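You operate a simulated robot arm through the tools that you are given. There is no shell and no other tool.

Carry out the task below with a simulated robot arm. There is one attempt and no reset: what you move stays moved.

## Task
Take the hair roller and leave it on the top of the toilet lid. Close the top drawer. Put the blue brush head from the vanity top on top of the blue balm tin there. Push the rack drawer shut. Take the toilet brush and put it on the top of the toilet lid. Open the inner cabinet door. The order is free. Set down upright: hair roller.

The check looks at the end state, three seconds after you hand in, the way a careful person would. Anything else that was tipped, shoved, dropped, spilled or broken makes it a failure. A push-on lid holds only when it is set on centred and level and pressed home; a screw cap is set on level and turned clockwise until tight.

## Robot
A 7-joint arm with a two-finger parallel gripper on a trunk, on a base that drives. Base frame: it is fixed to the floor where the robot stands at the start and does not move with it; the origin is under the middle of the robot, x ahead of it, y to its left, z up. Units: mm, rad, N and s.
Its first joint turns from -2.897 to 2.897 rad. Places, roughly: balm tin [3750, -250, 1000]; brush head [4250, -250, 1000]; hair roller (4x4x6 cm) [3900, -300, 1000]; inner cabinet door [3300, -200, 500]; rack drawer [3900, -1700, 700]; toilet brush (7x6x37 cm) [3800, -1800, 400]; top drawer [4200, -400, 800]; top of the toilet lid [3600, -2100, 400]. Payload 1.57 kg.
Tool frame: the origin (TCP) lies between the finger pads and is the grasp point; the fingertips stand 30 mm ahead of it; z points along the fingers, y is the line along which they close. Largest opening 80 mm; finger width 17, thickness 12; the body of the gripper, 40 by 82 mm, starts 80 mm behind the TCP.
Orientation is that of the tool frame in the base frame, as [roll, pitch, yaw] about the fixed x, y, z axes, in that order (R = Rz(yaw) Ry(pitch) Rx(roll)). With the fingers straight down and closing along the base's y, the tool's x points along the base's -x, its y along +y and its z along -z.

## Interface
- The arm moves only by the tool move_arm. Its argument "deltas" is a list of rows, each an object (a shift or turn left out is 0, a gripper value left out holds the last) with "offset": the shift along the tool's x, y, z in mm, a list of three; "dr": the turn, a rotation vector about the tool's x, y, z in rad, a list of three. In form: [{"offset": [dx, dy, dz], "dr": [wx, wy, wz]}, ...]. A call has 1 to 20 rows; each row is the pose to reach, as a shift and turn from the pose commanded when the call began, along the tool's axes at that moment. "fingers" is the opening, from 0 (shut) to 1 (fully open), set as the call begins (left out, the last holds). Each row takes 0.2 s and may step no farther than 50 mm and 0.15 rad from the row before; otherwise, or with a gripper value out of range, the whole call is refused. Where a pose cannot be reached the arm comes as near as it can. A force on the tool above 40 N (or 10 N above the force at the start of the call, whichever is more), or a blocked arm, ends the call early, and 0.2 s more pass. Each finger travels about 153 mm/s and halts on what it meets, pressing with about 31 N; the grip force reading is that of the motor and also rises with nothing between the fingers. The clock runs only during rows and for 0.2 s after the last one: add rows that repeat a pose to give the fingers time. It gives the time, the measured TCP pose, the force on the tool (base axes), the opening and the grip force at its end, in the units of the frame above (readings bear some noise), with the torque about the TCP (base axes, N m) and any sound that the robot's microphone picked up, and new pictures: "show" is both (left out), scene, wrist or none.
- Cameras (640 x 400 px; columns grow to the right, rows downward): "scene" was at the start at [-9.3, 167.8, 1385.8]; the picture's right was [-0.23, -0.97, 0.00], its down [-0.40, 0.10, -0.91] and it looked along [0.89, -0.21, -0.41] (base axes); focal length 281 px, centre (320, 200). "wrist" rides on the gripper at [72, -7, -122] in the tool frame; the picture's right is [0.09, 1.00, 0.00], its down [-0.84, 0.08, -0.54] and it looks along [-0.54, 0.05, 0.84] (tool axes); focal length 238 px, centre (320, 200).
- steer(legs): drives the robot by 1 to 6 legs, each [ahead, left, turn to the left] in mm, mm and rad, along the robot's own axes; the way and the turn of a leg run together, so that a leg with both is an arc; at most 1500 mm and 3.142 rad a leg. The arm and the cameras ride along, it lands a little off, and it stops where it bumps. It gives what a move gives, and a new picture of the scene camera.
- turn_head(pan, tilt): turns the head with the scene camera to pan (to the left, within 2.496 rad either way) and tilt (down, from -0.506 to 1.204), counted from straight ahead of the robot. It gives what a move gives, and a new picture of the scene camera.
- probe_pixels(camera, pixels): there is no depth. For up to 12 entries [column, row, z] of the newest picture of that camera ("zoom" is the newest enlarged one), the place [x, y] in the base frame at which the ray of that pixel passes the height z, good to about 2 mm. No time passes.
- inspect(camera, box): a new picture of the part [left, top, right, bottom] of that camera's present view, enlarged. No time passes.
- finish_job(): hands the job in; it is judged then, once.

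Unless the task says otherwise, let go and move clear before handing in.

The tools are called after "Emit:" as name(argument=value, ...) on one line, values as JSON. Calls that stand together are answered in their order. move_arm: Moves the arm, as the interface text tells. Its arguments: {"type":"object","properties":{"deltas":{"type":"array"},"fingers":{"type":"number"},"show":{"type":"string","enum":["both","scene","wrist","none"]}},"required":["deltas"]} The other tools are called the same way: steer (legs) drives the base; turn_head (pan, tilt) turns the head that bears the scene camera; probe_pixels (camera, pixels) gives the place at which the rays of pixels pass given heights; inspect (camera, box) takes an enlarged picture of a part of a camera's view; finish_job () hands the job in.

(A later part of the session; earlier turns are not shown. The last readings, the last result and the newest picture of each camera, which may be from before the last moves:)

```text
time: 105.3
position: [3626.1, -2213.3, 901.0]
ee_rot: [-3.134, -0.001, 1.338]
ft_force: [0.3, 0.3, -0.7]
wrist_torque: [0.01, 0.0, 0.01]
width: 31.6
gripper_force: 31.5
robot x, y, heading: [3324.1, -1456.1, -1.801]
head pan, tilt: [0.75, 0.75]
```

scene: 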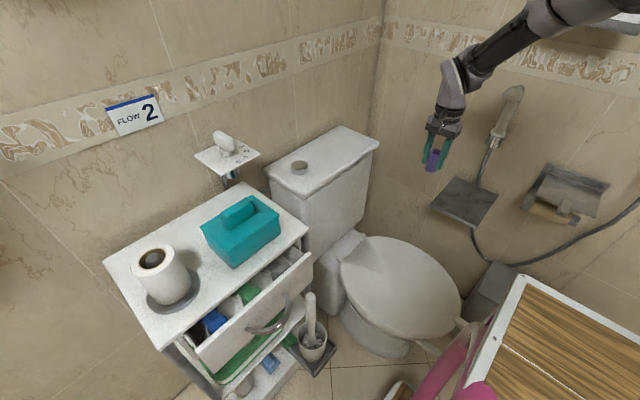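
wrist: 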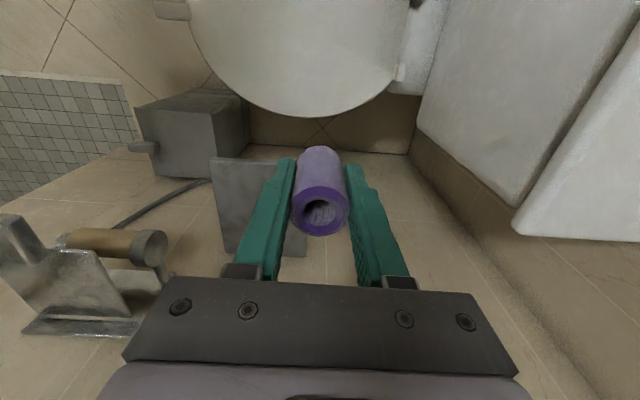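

The roller hangs over the lid's far side. I triangulate the lid height from the hinge bump (scene 362,237; wrist 402,72) and the rim.

Emit:
probe_pixels(camera="scene", pixels=[[362, 237, 400], [362, 237, 440], [362, 237, 480], [440, 262, 400], [440, 262, 440], [440, 262, 480]])

Emit:
probe_pixels(camera="wrist", pixels=[[402, 72, 400], [402, 72, 440], [402, 72, 480], [315, 118, 400], [315, 118, 440], [315, 118, 480], [320, 85, 420], [200, 40, 420], [385, 90, 420]])

Emit:
inspect(camera="wrist", box=[140, 0, 460, 200])

```text
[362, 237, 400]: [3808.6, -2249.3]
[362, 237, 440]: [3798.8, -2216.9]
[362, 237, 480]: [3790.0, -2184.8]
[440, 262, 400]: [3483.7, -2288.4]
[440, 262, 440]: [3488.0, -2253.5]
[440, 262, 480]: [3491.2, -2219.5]
```

```text
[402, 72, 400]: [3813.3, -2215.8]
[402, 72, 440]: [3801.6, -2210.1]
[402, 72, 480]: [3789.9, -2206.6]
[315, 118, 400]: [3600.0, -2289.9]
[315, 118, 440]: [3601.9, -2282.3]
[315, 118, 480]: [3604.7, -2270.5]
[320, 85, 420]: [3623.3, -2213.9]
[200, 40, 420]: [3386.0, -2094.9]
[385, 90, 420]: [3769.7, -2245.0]
```

```text
2.00 times, centred on (300, 100) of wrist
```

zoom: 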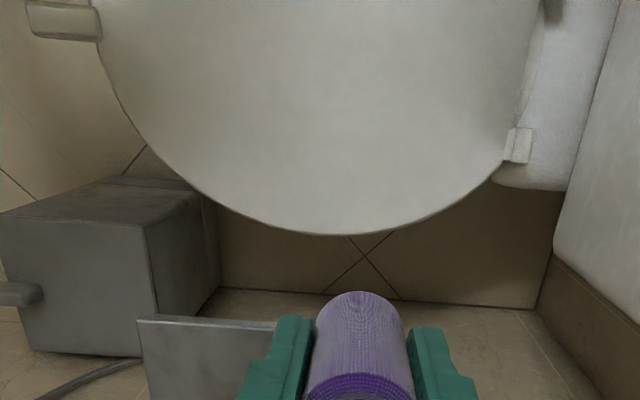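

Lid top is at z≈445, and the spot is ~70 mm inside the rim. I lower straight down to TCP z≈505.

Emit:
move_arm(deltas=[{"offset": [5, 0, 45]}, {"offset": [8, 0, 90]}, {"offset": [8, 0, 135]}, {"offset": [8, 0, 180]}, {"offset": [8, 0, 225]}, {"offset": [8, 0, 270]}, {"offset": [8, 0, 315]}, {"offset": [8, 0, 355]}, {"offset": [8, 0, 390]}, {"offset": [8, 0, 390]}], fingers=0)

Emit:
inspect(camera="scene", box=[320, 180, 520, 380])

```text
time: 107.5
position: [3615.3, -2193.1, 524.6]
ee_rot: [-3.134, -0.003, 1.339]
ft_force: [0.6, 0.1, -0.5]
wrist_torque: [0.0, 0.0, 0.0]
width: 31.6
gripper_force: 30.9
out of reach, approached as far as the arm can: row 8, 9, 10
robot x, y, heading: [3326.0, -1460.2, -1.802]
head pan, tilt: [0.75, 0.75]
```

scene: 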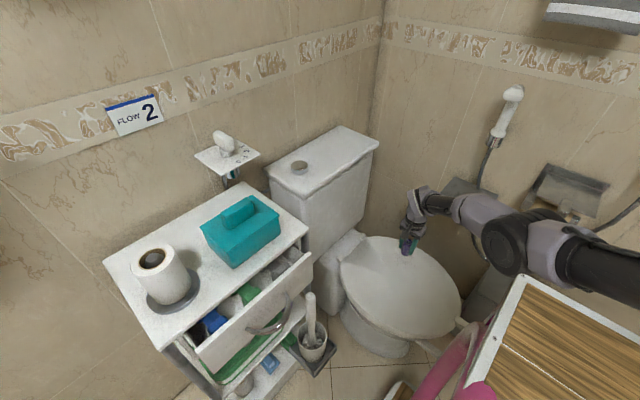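
wrist: 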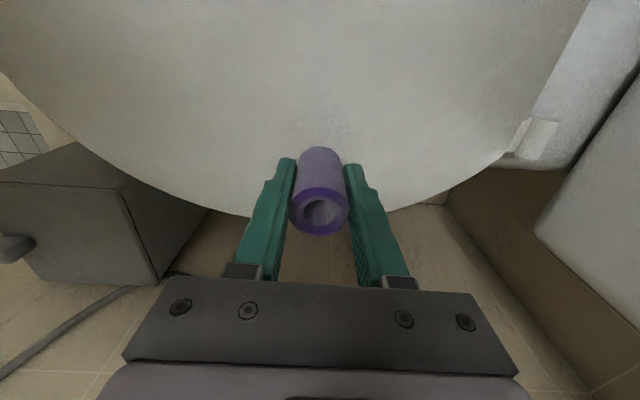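

```text
2.00 times, centred on (420, 280) of scene
```

zoom: 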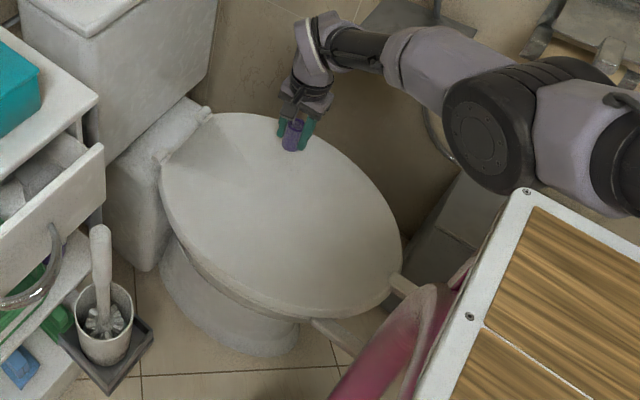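

Reach ends just short (z 525). I lift, shift the arm back, and drive the base 90 mm closer to the toilet.

Emit:
move_arm(deltas=[{"offset": [0, 0, -40]}, {"offset": [0, -20, -80]}, {"offset": [0, -45, -115]}, {"offset": [0, -70, -150]}, {"offset": [0, -90, -160]}], show="none")

Emit:
steer(legs=[[0, 90, 0]])

```text
time: 108.7
position: [3530.8, -2171.4, 686.2]
ee_rot: [-3.136, -0.002, 1.34]
ft_force: [0.2, -0.4, -0.7]
wrist_torque: [0.02, 0.0, -0.01]
width: 31.9
gripper_force: 31.1
robot x, y, heading: [3325.1, -1457.0, -1.801]
head pan, tilt: [0.75, 0.75]
```

```text
time: 109.8
position: [3618.4, -2193.2, 683.5]
ee_rot: [-3.135, -0.001, 1.338]
ft_force: [-0.1, -0.6, 0.4]
wrist_torque: [0.0, 0.03, 0.01]
width: 31.6
gripper_force: 31.3
robot x, y, heading: [3412.2, -1476.8, -1.802]
head pan, tilt: [0.75, 0.75]
```

scene: 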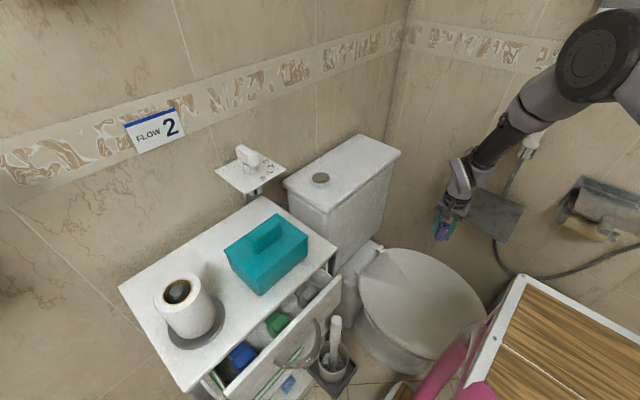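

Now 90 mm closer, TCP (3618,-2193). I descend to z≈500.

Emit:
move_arm(deltas=[{"offset": [-10, 0, 45]}, {"offset": [-10, 0, 90]}, {"offset": [-10, 0, 130]}, {"offset": [-10, 0, 165]}, {"offset": [-10, 0, 185]}, {"offset": [-10, 0, 185]}], fingers=0)

Emit:
inspect(camera="scene", box=[340, 180, 540, 380])

```text
time: 111.2
position: [3614.1, -2202.4, 499.0]
ee_rot: [-3.134, -0.002, 1.338]
ft_force: [-0.2, 1.1, -0.3]
wrist_torque: [0.01, -0.03, 0.01]
width: 31.6
gripper_force: 31.2
robot x, y, heading: [3411.4, -1475.8, -1.798]
head pan, tilt: [0.75, 0.75]
```

scene: 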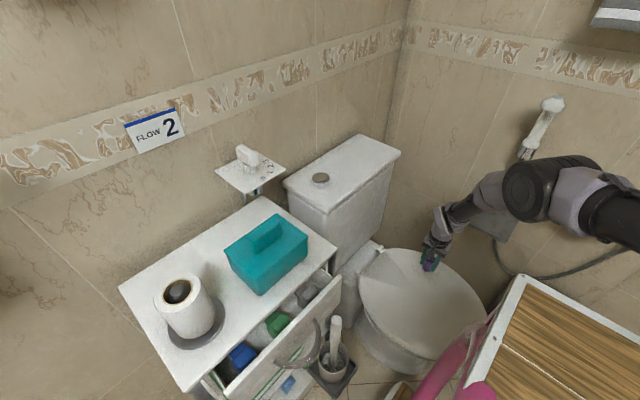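
wrist: 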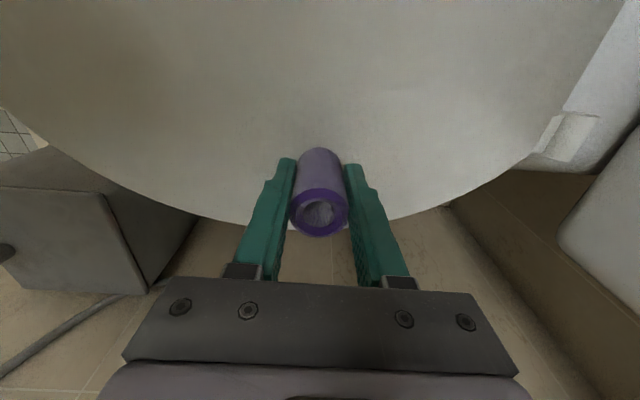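

```text
2.00 times, centred on (440, 280) of scene
```

zoom: 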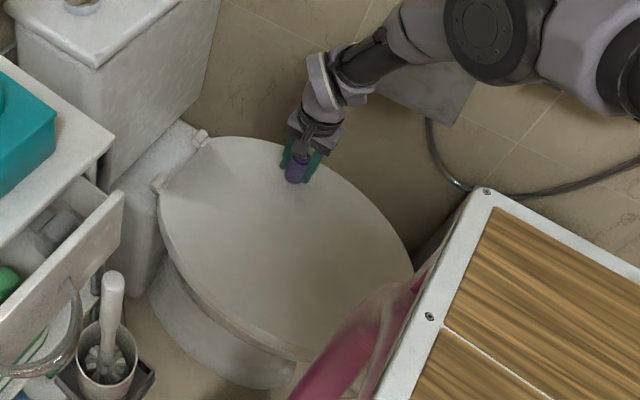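

About 50 mm inside the rim. I feel downward in small steps.

Emit:
move_arm(deltas=[{"offset": [0, 0, 3]}, {"offset": [0, 0, 6]}, {"offset": [0, 0, 9]}, {"offset": [0, 0, 11]}, {"offset": [0, 0, 11]}], show="none")

```text
time: 112.4
position: [3614.9, -2202.4, 489.1]
ee_rot: [-3.137, 0.0, 1.34]
ft_force: [-1.4, 1.0, 8.7]
wrist_torque: [-0.01, 0.0, -0.01]
width: 31.6
gripper_force: 31.4
robot x, y, heading: [3413.3, -1479.8, -1.792]
head pan, tilt: [0.75, 0.75]
```

Contact at 8.7 N: lid at z≈449. I open the fingers.

Emit:
move_arm(deltas=[{"offset": [0, 0, 0]}, {"offset": [0, 0, 0]}, {"offset": [0, 0, 0]}], fingers=0.8)

Emit:
move_arm(deltas=[{"offset": [0, 0, -40]}, {"offset": [0, 0, -80]}, {"offset": [0, 0, -120]}, {"offset": [0, 0, -160]}, {"offset": [0, 0, -200]}], fingers=0.8)

Emit:
inspect(camera="scene", box=[340, 180, 540, 380])

```text
time: 113.2
position: [3616.2, -2201.4, 488.4]
ee_rot: [-3.136, -0.002, 1.339]
ft_force: [-0.1, -0.1, -0.4]
wrist_torque: [-0.02, 0.03, -0.03]
width: 64.0
gripper_force: 0.1
robot x, y, heading: [3413.8, -1475.2, -1.797]
head pan, tilt: [0.75, 0.75]
```

scene: 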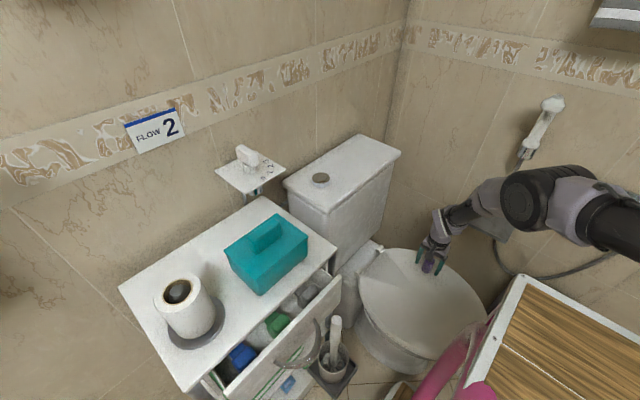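
wrist: 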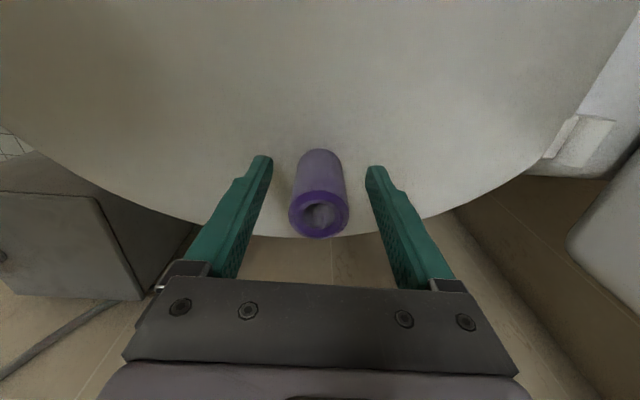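

```text
time: 114.4
position: [3615.3, -2202.5, 687.5]
ee_rot: [-3.135, -0.002, 1.336]
ft_force: [-0.9, 0.2, -0.5]
wrist_torque: [0.02, 0.0, 0.02]
width: 64.1
gripper_force: 0.0
robot x, y, heading: [3414.7, -1478.2, -1.797]
head pan, tilt: [0.75, 0.75]
```

scene: 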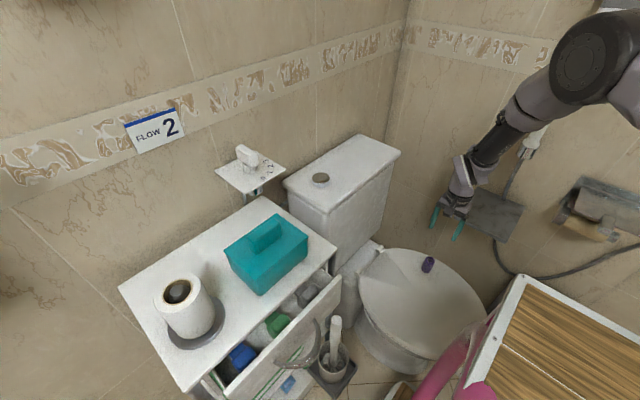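
wrist: 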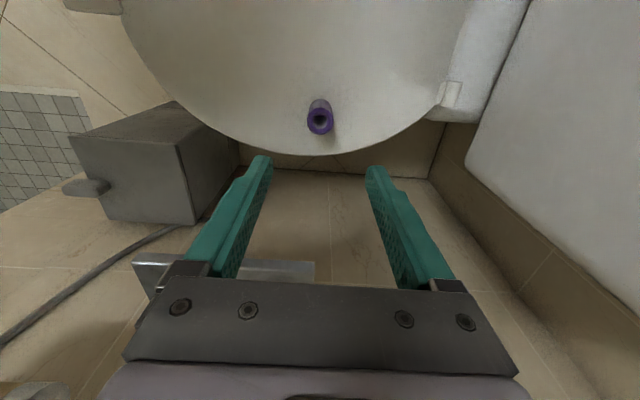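

```text
2.00 times, centred on (440, 280) of scene
```

zoom: 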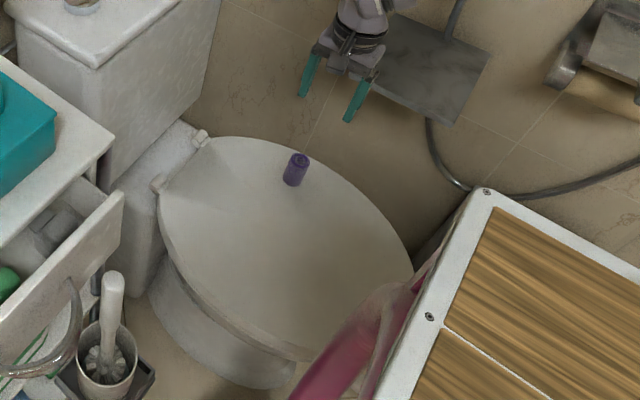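

The roller stands upright on the lid. Next the rack drawer; I turn the head to see its front and the brush.

Emit:
turn_head(pan=1.0, tilt=0.9)

Emit:
inspect(camera="scene", box=[200, 100, 500, 340])

```text
time: 115.2
position: [3615.4, -2202.2, 689.0]
ee_rot: [-3.135, -0.001, 1.338]
ft_force: [0.2, 0.5, 0.2]
wrist_torque: [0.0, -0.01, 0.02]
width: 64.2
gripper_force: 0.0
robot x, y, heading: [3409.4, -1476.5, -1.799]
head pan, tilt: [1.0, 0.901]
```

scene: 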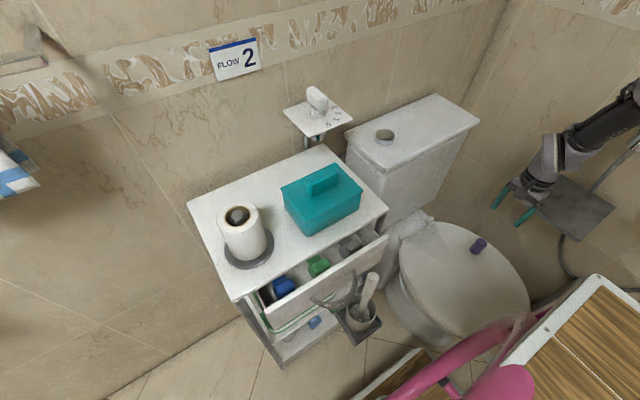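

```text
1.67 times, centred on (350, 220) of scene
```

zoom: 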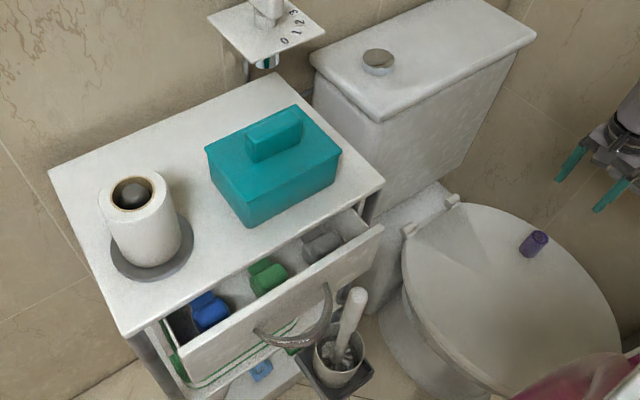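

Drawer front runs between scene pixels (266,310) and (388,237). I raise the arm and back off 130 mm to the right for room to push with the fingers pointing at it.

Emit:
move_arm(deltas=[{"offset": [0, 0, -45]}, {"offset": [0, 0, -90]}, {"offset": [0, 0, -135]}, {"offset": [0, 0, -180]}, {"offset": [0, 0, -225]}, {"offset": [0, 0, -250]}], fingers=0, show="none")

Emit:
steer(legs=[[0, -130, 0]])

Emit:
probe_pixels(camera="scene", pixels=[[320, 200, 700]])

```text
time: 116.6
position: [3616.4, -2204.3, 939.5]
ee_rot: [-3.137, -0.002, 1.339]
ft_force: [-0.1, -0.3, -0.7]
wrist_torque: [-0.03, 0.01, 0.04]
width: 0.0
gripper_force: 21.1
robot x, y, heading: [3411.9, -1479.6, -1.804]
head pan, tilt: [1.0, 0.901]
```

```text
time: 117.9
position: [3490.2, -2176.4, 939.2]
ee_rot: [-3.135, 0.0, 1.339]
ft_force: [-0.1, 0.1, 0.2]
wrist_torque: [0.0, 0.01, -0.02]
width: 0.1
gripper_force: 21.4
robot x, y, heading: [3280.0, -1446.6, -1.801]
head pan, tilt: [1.0, 0.901]
```

scene: 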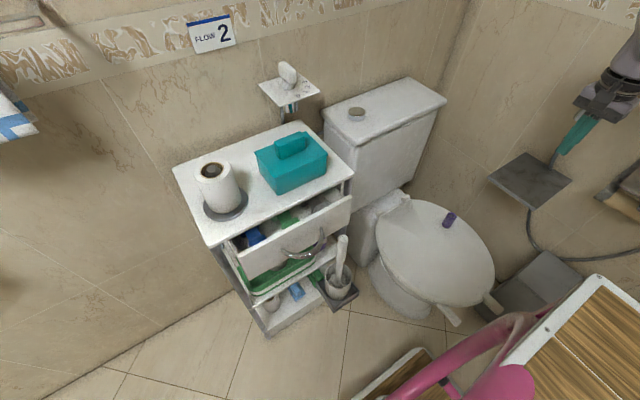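

```text
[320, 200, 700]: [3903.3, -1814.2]
```

I zoom on the rack drawer from here.

Emit:
inspect(camera="scene", box=[200, 160, 400, 310])

```text
2.67 times, centred on (300, 235) of scene
```

zoom: 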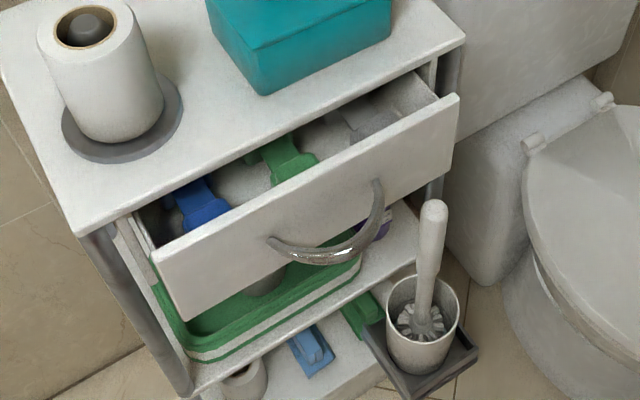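

Emit:
probe_pixels(camera="zoom", pixels=[[78, 235, 720], [78, 235, 760], [78, 235, 800], [463, 40, 760], [150, 258, 700], [150, 258, 740], [458, 97, 700], [458, 97, 740], [183, 320, 600], [455, 165, 600], [432, 205, 550], [268, 243, 650]])

```text
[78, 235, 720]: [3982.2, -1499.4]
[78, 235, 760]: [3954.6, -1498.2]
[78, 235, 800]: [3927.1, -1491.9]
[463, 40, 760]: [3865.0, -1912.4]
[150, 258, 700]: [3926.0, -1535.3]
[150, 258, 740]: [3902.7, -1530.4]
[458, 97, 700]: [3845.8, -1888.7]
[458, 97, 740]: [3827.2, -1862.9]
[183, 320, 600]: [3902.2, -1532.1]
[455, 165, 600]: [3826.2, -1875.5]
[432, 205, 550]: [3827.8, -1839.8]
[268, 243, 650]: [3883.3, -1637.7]
```

I need the height, so I swing the arm in front of the rack (tool down, turned to face it) and look with the wrist camera.

Emit:
move_arm(deltas=[{"offset": [44.7, 7.8, 0], "dr": [0, 0, -0.113]}, {"offset": [89.4, 15.6, 0], "dr": [0, 0, -0.225]}, {"offset": [134, 23.4, 0], "dr": [0, 0, -0.338]}, {"offset": [179, 31, 0], "dr": [0, 0, -0.451]}, {"offset": [223, 39, 0], "dr": [0, 0, -0.563]}, {"offset": [268, 47, 5], "dr": [0, 0, -0.676]}, {"offset": [313, 54.5, 10], "dr": [0, 0, -0.789]}, {"offset": [358, 62, 15], "dr": [0, 0, -0.902]}, {"offset": [402, 70, 20], "dr": [0, 0, -1.014]}, {"offset": [447, 78, 25], "dr": [0, 0, -1.127]}, {"offset": [492, 85.6, 30], "dr": [0, 0, -1.24]}, {"offset": [536, 93.4, 35], "dr": [0, 0, -1.352]}, {"offset": [581, 101, 40], "dr": [0, 0, -1.465]}, {"offset": [626, 109, 40], "dr": [0, 0, -1.578]}, {"offset": [626, 109, 40], "dr": [0, 0, -1.578]}], fingers=0)

```text
time: 121.1
position: [3738.1, -1590.2, 898.4]
ee_rot: [3.141, -0.008, 2.919]
ft_force: [0.0, -0.1, -0.2]
wrist_torque: [0.0, 0.0, 0.02]
width: 0.3
gripper_force: 20.9
robot x, y, heading: [3283.2, -1451.9, -1.797]
head pan, tilt: [1.0, 0.901]
```

scene: 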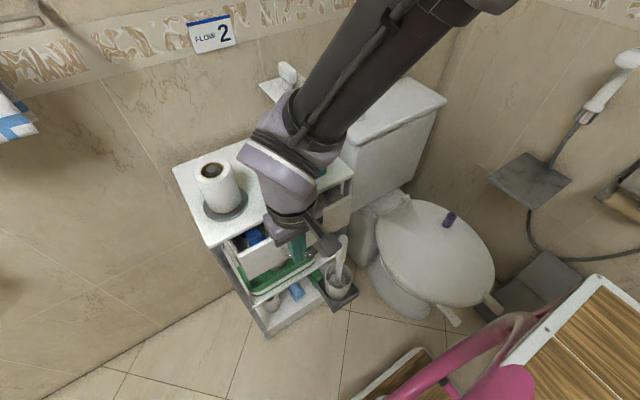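
wrist: 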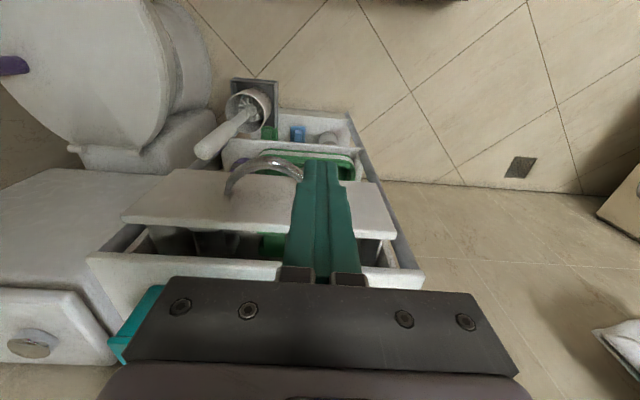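

I probe the same corners in the wrist view: drawer near corner (396,238), far corner (122,218), brush handle tip (205,150).

Emit:
probe_pixels(camera="wrist", pixels=[[396, 238, 700], [396, 238, 740], [396, 238, 780], [122, 218, 700], [122, 218, 740], [425, 272, 760], [425, 272, 800], [205, 152, 550], [205, 152, 600], [250, 103, 420], [250, 103, 380], [300, 178, 660]])

```text
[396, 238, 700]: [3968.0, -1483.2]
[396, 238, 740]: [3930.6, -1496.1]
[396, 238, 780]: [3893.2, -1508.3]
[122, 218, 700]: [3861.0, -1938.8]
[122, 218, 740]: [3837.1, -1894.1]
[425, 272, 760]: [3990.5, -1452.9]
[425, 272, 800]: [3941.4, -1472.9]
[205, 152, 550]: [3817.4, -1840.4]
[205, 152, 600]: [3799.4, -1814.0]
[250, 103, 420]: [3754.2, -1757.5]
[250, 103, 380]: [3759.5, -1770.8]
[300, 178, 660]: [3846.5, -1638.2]
```

Triangulated: drawer front at u≈4101, v -625…-928, z≈682-817; rack front at u≈4142, so it is open ~45 mm. I give the arm more room by driving 90 mm right, then tilt and lower beside the handle.

Emit:
steer(legs=[[0, -90, 0]])

```text
time: 122.2
position: [3649.5, -1570.2, 899.1]
ee_rot: [3.139, -0.007, 2.916]
ft_force: [-0.4, -0.6, -0.8]
wrist_torque: [0.01, -0.02, 0.01]
width: 0.0
gripper_force: 21.7
robot x, y, heading: [3197.7, -1426.6, -1.798]
head pan, tilt: [1.0, 0.901]
```

scene: 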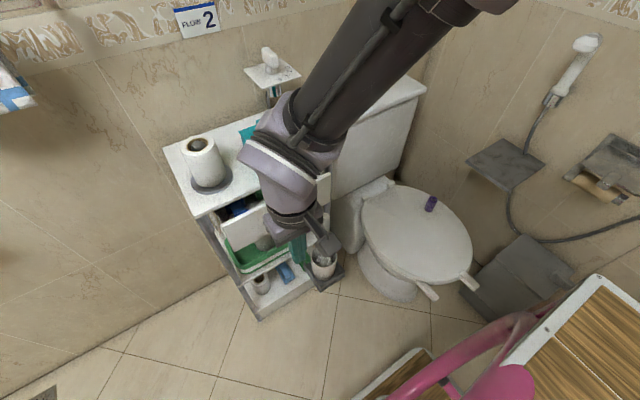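

I move forward, lower and tilt to the pre-push pose.

Emit:
move_arm(deltas=[{"offset": [-14, 5, 16], "dr": [0, -0.125, 0]}, {"offset": [-28, 10, 33], "dr": [0, -0.25, 0]}, {"offset": [-42, 15, 50], "dr": [0, -0.375, 0]}, {"offset": [-56, 20, 67], "dr": [0, -0.5, 0]}, {"offset": [-70, 25, 84], "dr": [0, -0.625, 0]}, {"offset": [-84, 30, 101], "dr": [0, -0.75, 0]}, {"offset": [-98, 35, 118], "dr": [0, -0.875, 0]}, {"offset": [-112, 39, 133], "dr": [0, -1.0, 0]}, {"offset": [-112, 39, 133], "dr": [0, -1.0, 0]}], fingers=0)

Emit:
inspect(camera="scene", box=[160, 120, 400, 320])

```text
time: 123.5
position: [3740.1, -1694.2, 833.0]
ee_rot: [3.102, 0.69, 2.685]
ft_force: [-0.3, -0.2, -0.9]
wrist_torque: [-0.05, -0.11, -0.05]
width: 0.0
gripper_force: 21.3
robot x, y, heading: [3195.1, -1424.6, -1.799]
head pan, tilt: [1.0, 0.901]
stopped in row 6: the arm was blocked; the commanded pose is now the measured one
```

scene: 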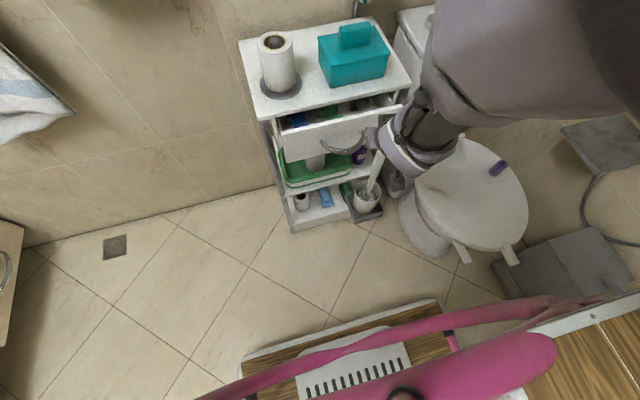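
wrist: 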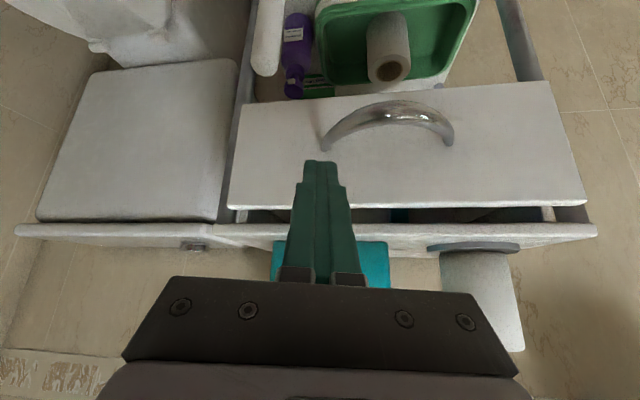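

```text
2.00 times, centred on (280, 220) of scene
```

zoom: 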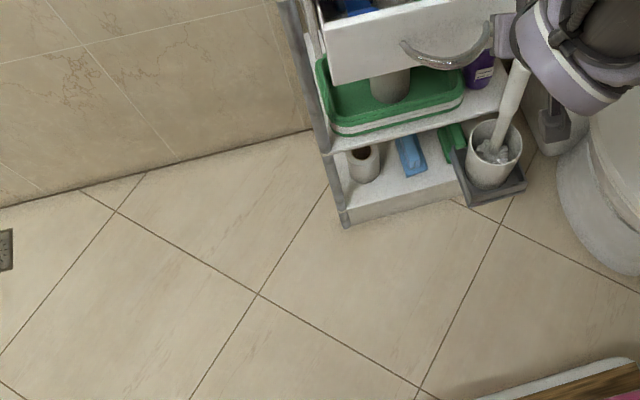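

The arm was blocked and swung off to v≈-820; the scene view also shifted oddly. I check with a fresh head command before moving anything.

Emit:
turn_head(pan=1.0, tilt=0.8)

Emit:
probe_pixels(camera="scene", pixels=[[320, 200, 700], [320, 200, 0]])

```text
time: 124.2
position: [3739.0, -1695.2, 832.1]
ee_rot: [3.104, 0.688, 2.686]
ft_force: [0.5, 0.5, -0.4]
wrist_torque: [0.02, 0.04, 0.0]
width: 0.0
gripper_force: 20.7
robot x, y, heading: [3197.9, -1427.6, -1.797]
head pan, tilt: [1.0, 0.799]
```

scene: 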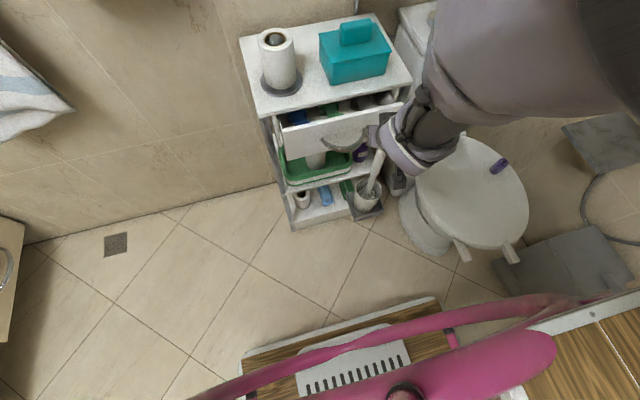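

```text
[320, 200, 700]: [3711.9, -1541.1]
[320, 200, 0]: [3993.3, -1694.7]
```

The arm's link has pressed against the head (the camera is deflected), so this posture is bad. I back the arm out toward the robot's front, untilting.

Emit:
move_arm(deltas=[{"offset": [-2, -37, -24], "dr": [0, 0.077, 0]}, {"offset": [-4, -75, -48], "dr": [0, 0.153, 0]}, {"offset": [-7, -112, -71], "dr": [0, 0.23, 0]}, {"offset": [-9, -150, -95], "dr": [0, 0.307, 0]}, {"offset": [-11, -187, -119], "dr": [0, 0.383, 0]}, {"offset": [-13, -225, -143], "dr": [0, 0.46, 0]}, {"offset": [-15, -262, -166], "dr": [0, 0.537, 0]}, {"offset": [-18, -300, -190], "dr": [0, 0.613, 0]}, {"offset": [-20, -337, -214], "dr": [0, 0.69, 0]}, {"offset": [-20, -337, -214], "dr": [0, 0.69, 0]}], fingers=0)

```text
time: 126.4
position: [3488.8, -1950.2, 997.9]
ee_rot: [3.117, -0.008, 2.72]
ft_force: [0.5, 0.4, -0.6]
wrist_torque: [0.04, 0.04, 0.02]
width: 0.2
gripper_force: 21.4
robot x, y, heading: [3197.0, -1430.3, -1.793]
head pan, tilt: [1.0, 0.799]
```

scene: 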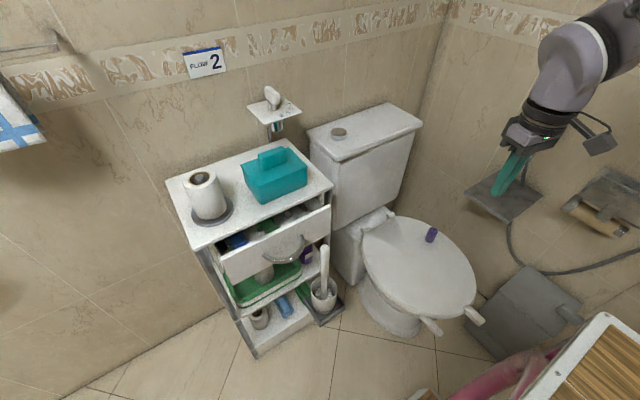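
wrist: 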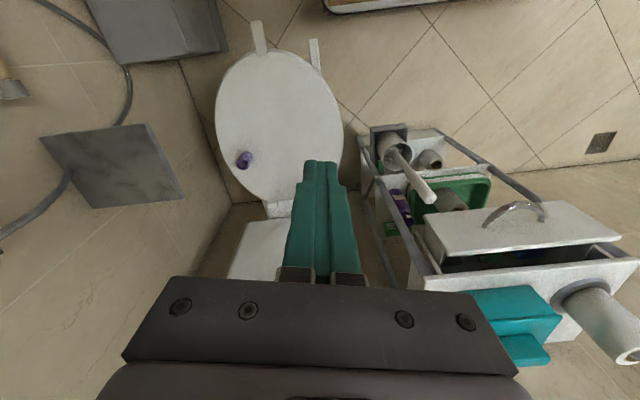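

All intact. I'll now turn left to face the rack squarely and place myself in front of it.

Emit:
steer(legs=[[0, 0, 1.57], [-40, -150, 0]])

Emit:
turn_head(pan=0.0, tilt=0.7)

```text
time: 131.6
position: [3646.8, -1278.3, 997.9]
ee_rot: [3.116, -0.007, -2.0]
ft_force: [0.2, 1.0, 0.6]
wrist_torque: [-0.02, -0.01, 0.0]
width: 0.0
gripper_force: 21.5
robot x, y, heading: [3120.7, -1562.3, -0.237]
head pan, tilt: [1.0, 0.799]
```

scene: 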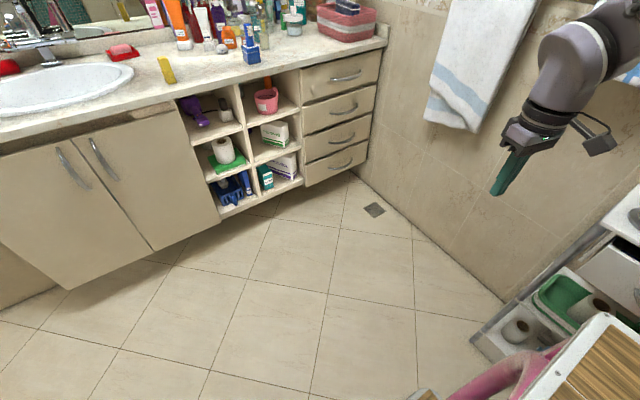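

```text
time: 132.8
position: [3646.1, -1278.5, 997.9]
ee_rot: [3.116, -0.006, -1.999]
ft_force: [0.1, 0.7, 0.3]
wrist_torque: [0.01, 0.02, 0.01]
width: 0.0
gripper_force: 21.0
robot x, y, heading: [3122.9, -1568.0, -0.235]
head pan, tilt: [0.0, 0.7]
```

scene: 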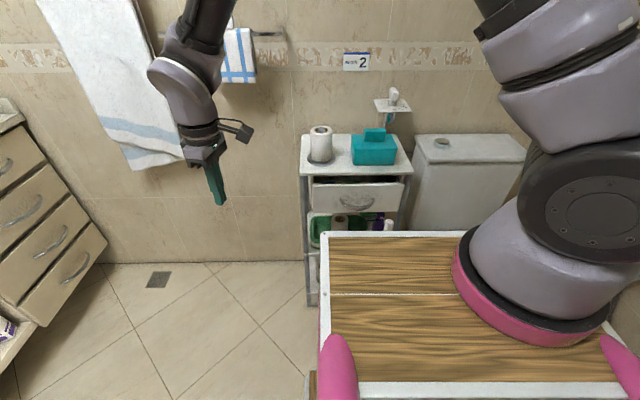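

The rack is straight ahead now. I bring the tool to the front of the drawer, turned to face it.

Emit:
move_arm(deltas=[{"offset": [21, -21, 10], "dr": [0, 0, 0.137]}, {"offset": [42, -42, 20], "dr": [0, 0, 0.273]}, {"offset": [64, -63, 30], "dr": [0, 0, 0.41]}, {"offset": [85, -84, 40], "dr": [0, 0, 0.546]}, {"offset": [106, -105, 50], "dr": [0, 0, 0.683]}, {"offset": [127, -125, 60], "dr": [0, 0, 0.82]}, {"offset": [148, -146, 70], "dr": [0, 0, 0.956]}, {"offset": [170, -167, 80], "dr": [0, 0, 1.093]}, {"offset": [191, -188, 90], "dr": [0, 0, 1.23]}, {"offset": [212, -209, 98], "dr": [0, 0, 1.366]}, {"offset": [212, -209, 98], "dr": [0, 0, 1.366]}], fingers=0)

```text
time: 135.2
position: [3745.7, -1558.3, 896.5]
ee_rot: [-3.141, -0.023, 2.914]
ft_force: [0.3, -0.1, -0.7]
wrist_torque: [0.0, 0.02, 0.02]
width: 0.1
gripper_force: 21.6
robot x, y, heading: [3120.4, -1563.3, -0.236]
head pan, tilt: [0.0, 0.7]
```

scene: 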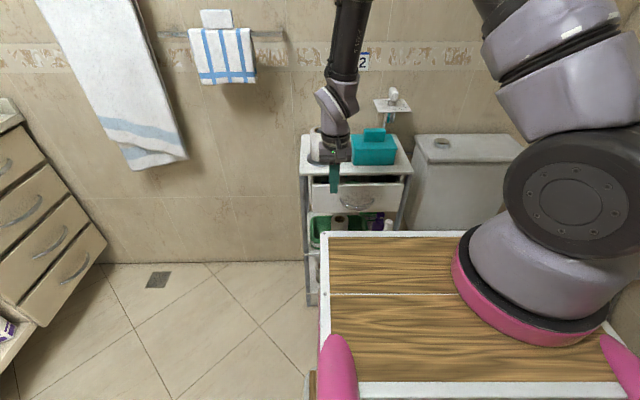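
wrist: 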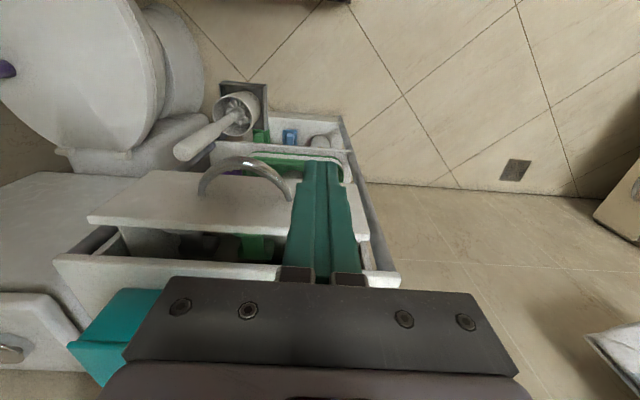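

Aligned left of the handle. I lower and tilt to point at the drawer.

Emit:
move_arm(deltas=[{"offset": [0, 0, 16], "dr": [0, -0.125, 0]}, {"offset": [0, 0, 33], "dr": [0, -0.25, 0]}, {"offset": [0, 0, 50], "dr": [0, -0.375, 0]}, {"offset": [0, 0, 67], "dr": [0, -0.5, 0]}, {"offset": [0, 0, 84], "dr": [0, -0.625, 0]}, {"offset": [0, 0, 101], "dr": [0, -0.75, 0]}, {"offset": [0, 0, 118], "dr": [0, -0.875, 0]}, {"offset": [0, 0, 130], "dr": [0, -1.0, 0]}, {"offset": [0, 0, 130], "dr": [0, -1.0, 0]}], fingers=0)

Emit:
inspect(camera="scene", box=[260, 100, 440, 250])

```text
time: 137.2
position: [3742.9, -1558.5, 766.9]
ee_rot: [-3.14, 0.976, 2.918]
ft_force: [0.2, -0.6, -0.5]
wrist_torque: [0.04, -0.02, -0.03]
width: 0.0
gripper_force: 21.3
robot x, y, heading: [3123.8, -1567.1, -0.239]
head pan, tilt: [0.0, 0.7]
```

scene: 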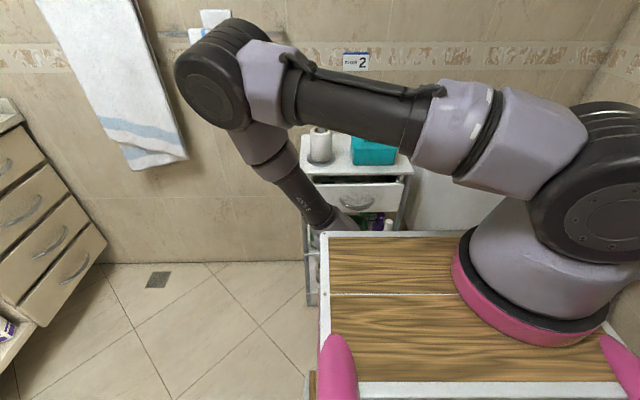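
wrist: 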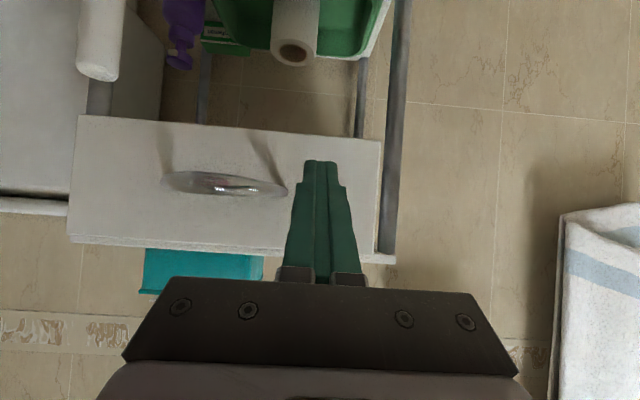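

```text
2.67 times, centred on (350, 175) of scene
```

zoom: 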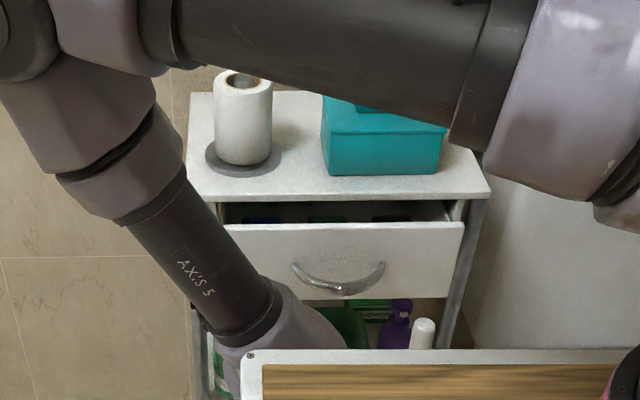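

Tips face the panel between handle and edge. I push forward (+u) gently until it seats.

Emit:
move_arm(deltas=[{"offset": [-14, 0, 20.7]}, {"offset": [-28, 0, 41.4]}, {"offset": [-39.2, 0, 58]}, {"offset": [-44.8, 0, 66.2]}, {"offset": [-50.4, 0, 74.5]}, {"offset": [-56, 0, 82.8]}, {"offset": [-61.6, 0, 91.1]}, {"offset": [-67.2, 0, 99.4]}, {"offset": [-72.8, 0, 107.6]}, {"offset": [-78.4, 0, 115.9]}, {"offset": [-84, 0, 124.2]}, {"offset": [-89.6, 0, 132.5]}], fingers=0)

Emit:
inspect(camera="scene", box=[260, 100, 440, 250])

```text
time: 139.1
position: [3853.8, -1582.7, 765.3]
ee_rot: [-3.135, 0.965, 2.923]
ft_force: [-10.4, 2.2, 4.2]
wrist_torque: [-0.04, -0.03, 0.0]
width: 0.1
gripper_force: 21.2
robot x, y, heading: [3122.7, -1566.2, -0.236]
head pan, tilt: [0.0, 0.7]
stopped in row 9: the force on the tool passed its limit at 59 N (the readings are from after the stop); the commanded pose is now the measured one
```

scene: 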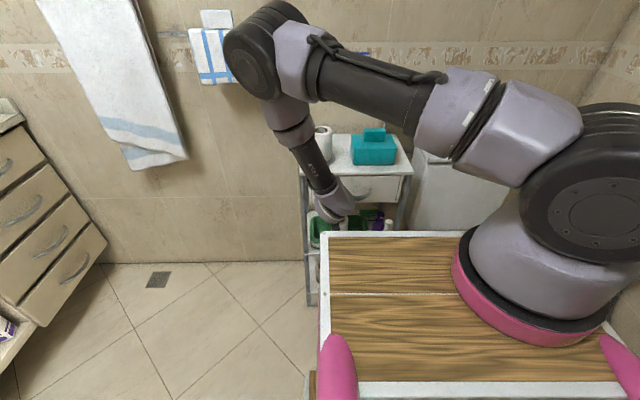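
wrist: 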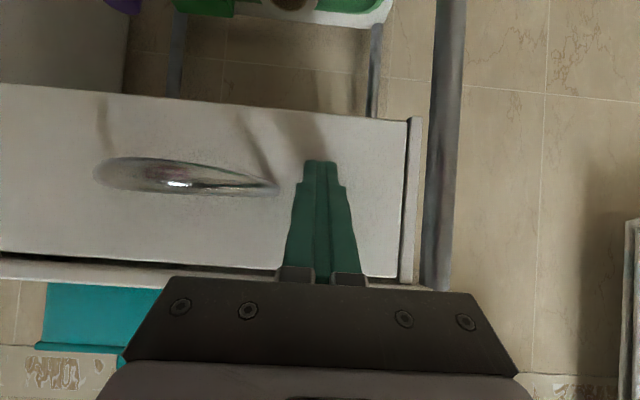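

```text
2.67 times, centred on (350, 175) of scene
```

zoom: 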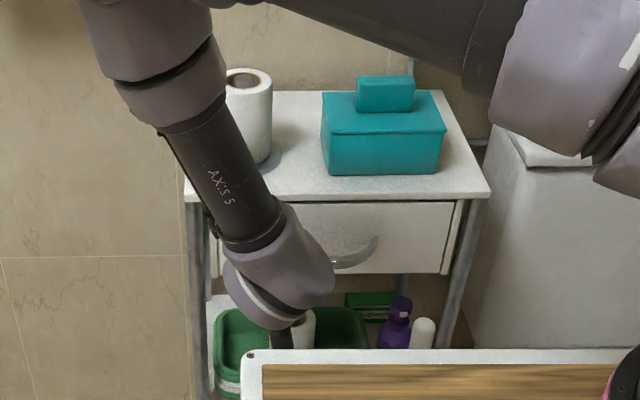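

The drawer is flush (59 N at the stop). I back off and raise.

Emit:
move_arm(deltas=[{"offset": [22, 0, -33]}, {"offset": [44, 0, -66]}, {"offset": [67, 0, -99]}, {"offset": [84, 0, -124]}], show="none")

Emit:
move_arm(deltas=[{"offset": [-25, 0, -17], "dr": [0, 0.122, 0]}, {"offset": [-50, 0, -34], "dr": [0, 0.244, 0]}, {"offset": [-75, 0, -50], "dr": [0, 0.366, 0]}, {"offset": [-99, 0, -67], "dr": [0, 0.488, 0]}, {"offset": [-124, 0, -84], "dr": [0, 0.61, 0]}, {"offset": [-149, 0, -101], "dr": [0, 0.732, 0]}, {"offset": [-174, 0, -118], "dr": [0, 0.854, 0]}, {"offset": [-199, 0, -134], "dr": [0, 0.97, 0]}, {"offset": [-199, 0, -134], "dr": [0, 0.97, 0]}], fingers=1)

Emit:
inspect(camera="scene", box=[260, 100, 440, 250])

```text
time: 140.1
position: [3707.5, -1549.3, 766.2]
ee_rot: [-3.133, 0.968, 2.922]
ft_force: [-0.7, 0.5, -0.4]
wrist_torque: [-0.01, 0.06, 0.01]
width: 0.3
gripper_force: 21.9
robot x, y, heading: [3128.5, -1569.9, -0.236]
head pan, tilt: [0.0, 0.7]
```

```text
time: 142.1
position: [3711.5, -1550.4, 1007.4]
ee_rot: [-3.139, -0.003, 2.918]
ft_force: [-0.2, 0.6, 0.4]
wrist_torque: [0.02, 0.0, 0.02]
width: 80.0
gripper_force: 0.0
robot x, y, heading: [3120.4, -1568.6, -0.236]
head pan, tilt: [0.0, 0.7]
```

scene: 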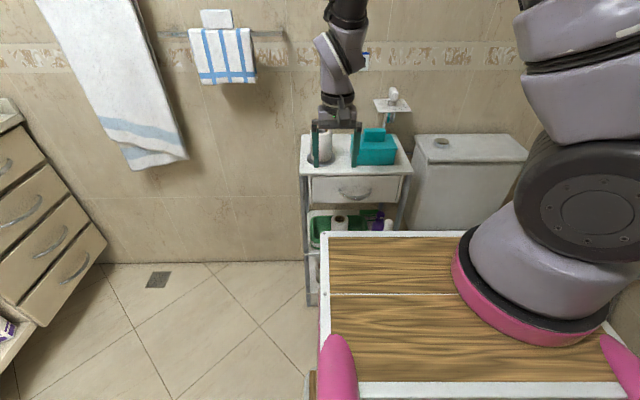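
wrist: 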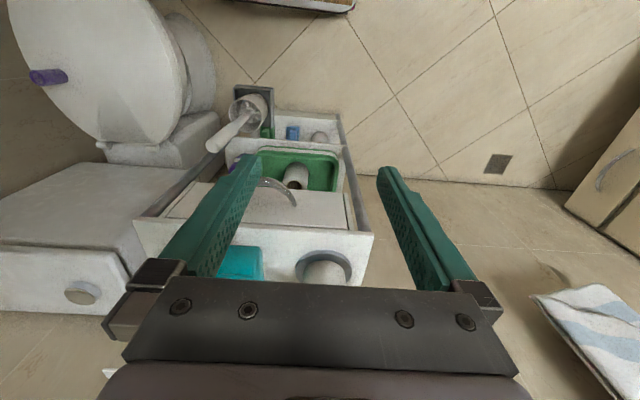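

```text
2.67 times, centred on (350, 175) of scene
```

zoom: 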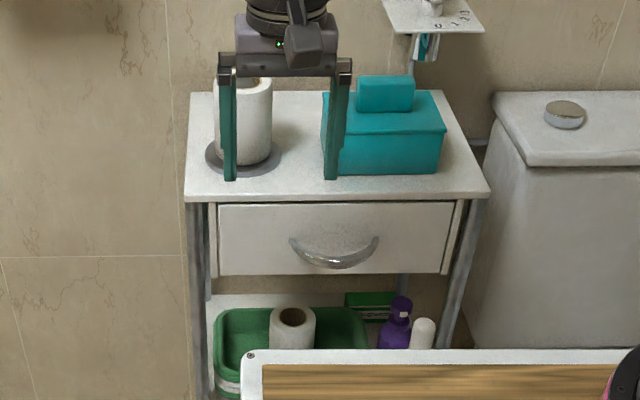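

The rack drawer is closed. Now the brush: handle tip near wrist (213,148), cup at (248,108). I probe, then move above.

Emit:
inspect(camera="wrist", box=[170, 60, 330, 180])

Emit:
probe_pixels(camera="wrist", pixels=[[214, 147, 520], [214, 147, 560], [214, 147, 600], [214, 147, 640], [249, 103, 400], [249, 103, 350], [232, 120, 420], [232, 120, 480]])

```text
3.33 times, centred on (250, 120) of wrist
```

zoom: 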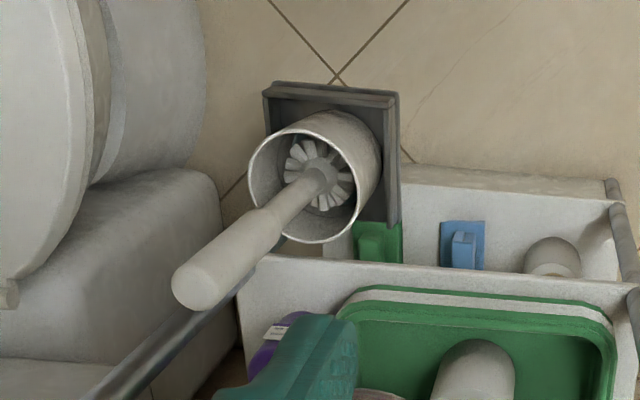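

```text
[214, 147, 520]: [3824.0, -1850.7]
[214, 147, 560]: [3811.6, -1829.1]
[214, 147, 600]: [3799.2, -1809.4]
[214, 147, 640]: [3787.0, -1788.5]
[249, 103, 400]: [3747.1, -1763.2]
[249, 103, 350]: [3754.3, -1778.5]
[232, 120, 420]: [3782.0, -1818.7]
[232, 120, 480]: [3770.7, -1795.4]
```

The drawer is shut. For the brush I'll grasp its handle with the tool tilted ~50° forward, then swing the tool back so the brush lies flat over the lid. I first back the base 110 mm for arm room.

Emit:
steer(legs=[[-110, -30, 0.012]])

```text
time: 143.3
position: [3595.5, -1547.4, 1004.3]
ee_rot: [-3.138, -0.002, 2.931]
ft_force: [0.3, -0.3, 0.1]
wrist_torque: [-0.01, 0.01, 0.02]
width: 80.1
gripper_force: 0.0
robot x, y, heading: [3010.1, -1571.1, -0.221]
head pan, tilt: [0.0, 0.7]
```

scene: 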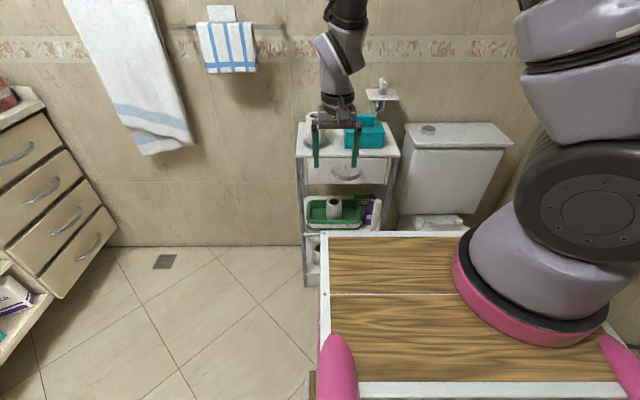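

I move to a view pose in front of the brush handle, tilting the tool 0.85 rad forward.

Emit:
move_arm(deltas=[{"offset": [-14, -20, 34], "dr": [0, -0.094, 0]}, {"offset": [-27, -40, 68], "dr": [0, -0.189, 0]}, {"offset": [-41, -59, 101], "dr": [0, -0.283, 0]}, {"offset": [-55, -79, 135], "dr": [0, -0.378, 0]}, {"offset": [-68, -99, 169], "dr": [0, -0.472, 0]}, {"offset": [-82, -119, 203], "dr": [0, -0.567, 0]}, {"offset": [-96, -138, 236], "dr": [0, -0.661, 0]}, {"offset": [-109, -158, 270], "dr": [0, -0.756, 0]}, {"offset": [-123, -178, 304], "dr": [0, -0.85, 0]}, {"offset": [-123, -178, 304], "dr": [0, -0.85, 0]}], fingers=1)

Emit:
inspect(camera="scene", box=[260, 100, 440, 250])

```text
time: 145.5
position: [3676.9, -1746.8, 701.9]
ee_rot: [-3.135, 0.848, 2.933]
ft_force: [0.2, 0.0, 0.4]
wrist_torque: [-0.02, -0.01, 0.01]
width: 80.0
gripper_force: 0.2
robot x, y, heading: [3005.4, -1567.6, -0.219]
head pan, tilt: [0.0, 0.7]
```

scene: 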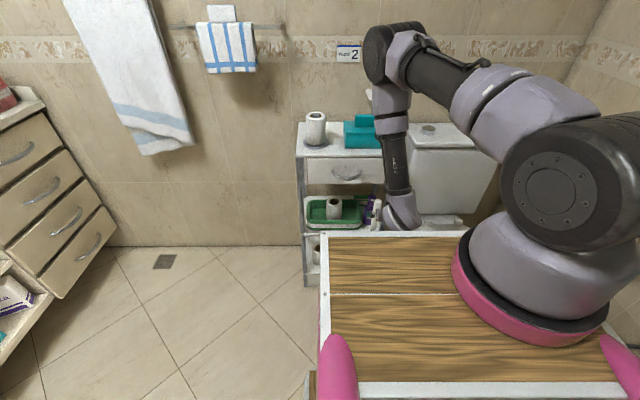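
wrist: 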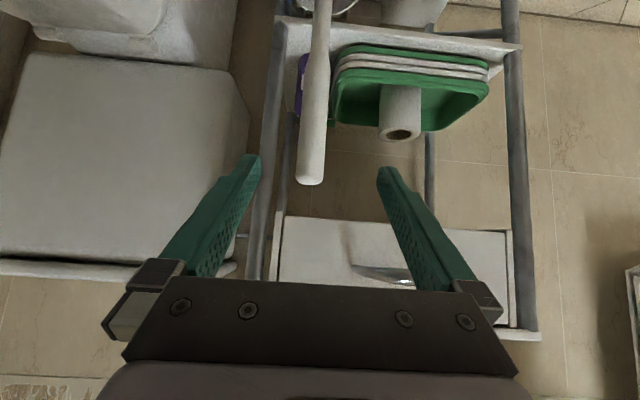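

```text
2.67 times, centred on (350, 175) of scene
```

zoom: 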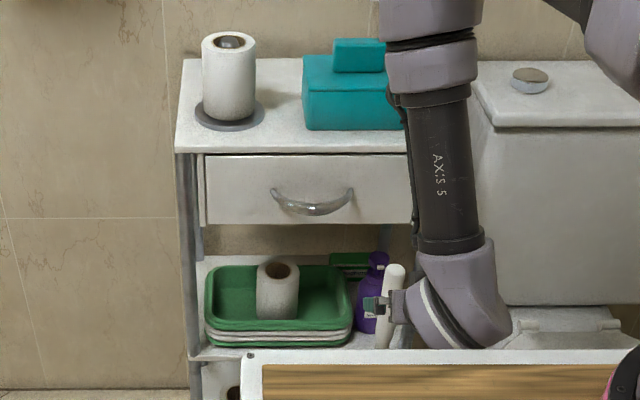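

The handle tip appears at wrist (310,178), its shaft running up to (322,20). I probe points on it.

Emit:
probe_pixels(camera="wrist", pixels=[[310, 178, 620], [310, 178, 650], [310, 178, 680], [316, 90, 520], [316, 90, 560], [320, 30, 460], [320, 30, 500], [303, 90, 540], [329, 90, 540]])

```text
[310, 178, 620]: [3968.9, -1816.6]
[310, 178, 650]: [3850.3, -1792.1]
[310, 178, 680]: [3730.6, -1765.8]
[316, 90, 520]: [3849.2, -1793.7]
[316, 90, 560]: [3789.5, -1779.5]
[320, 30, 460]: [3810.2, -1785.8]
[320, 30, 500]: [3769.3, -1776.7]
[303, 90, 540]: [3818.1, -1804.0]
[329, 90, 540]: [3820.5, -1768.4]
```

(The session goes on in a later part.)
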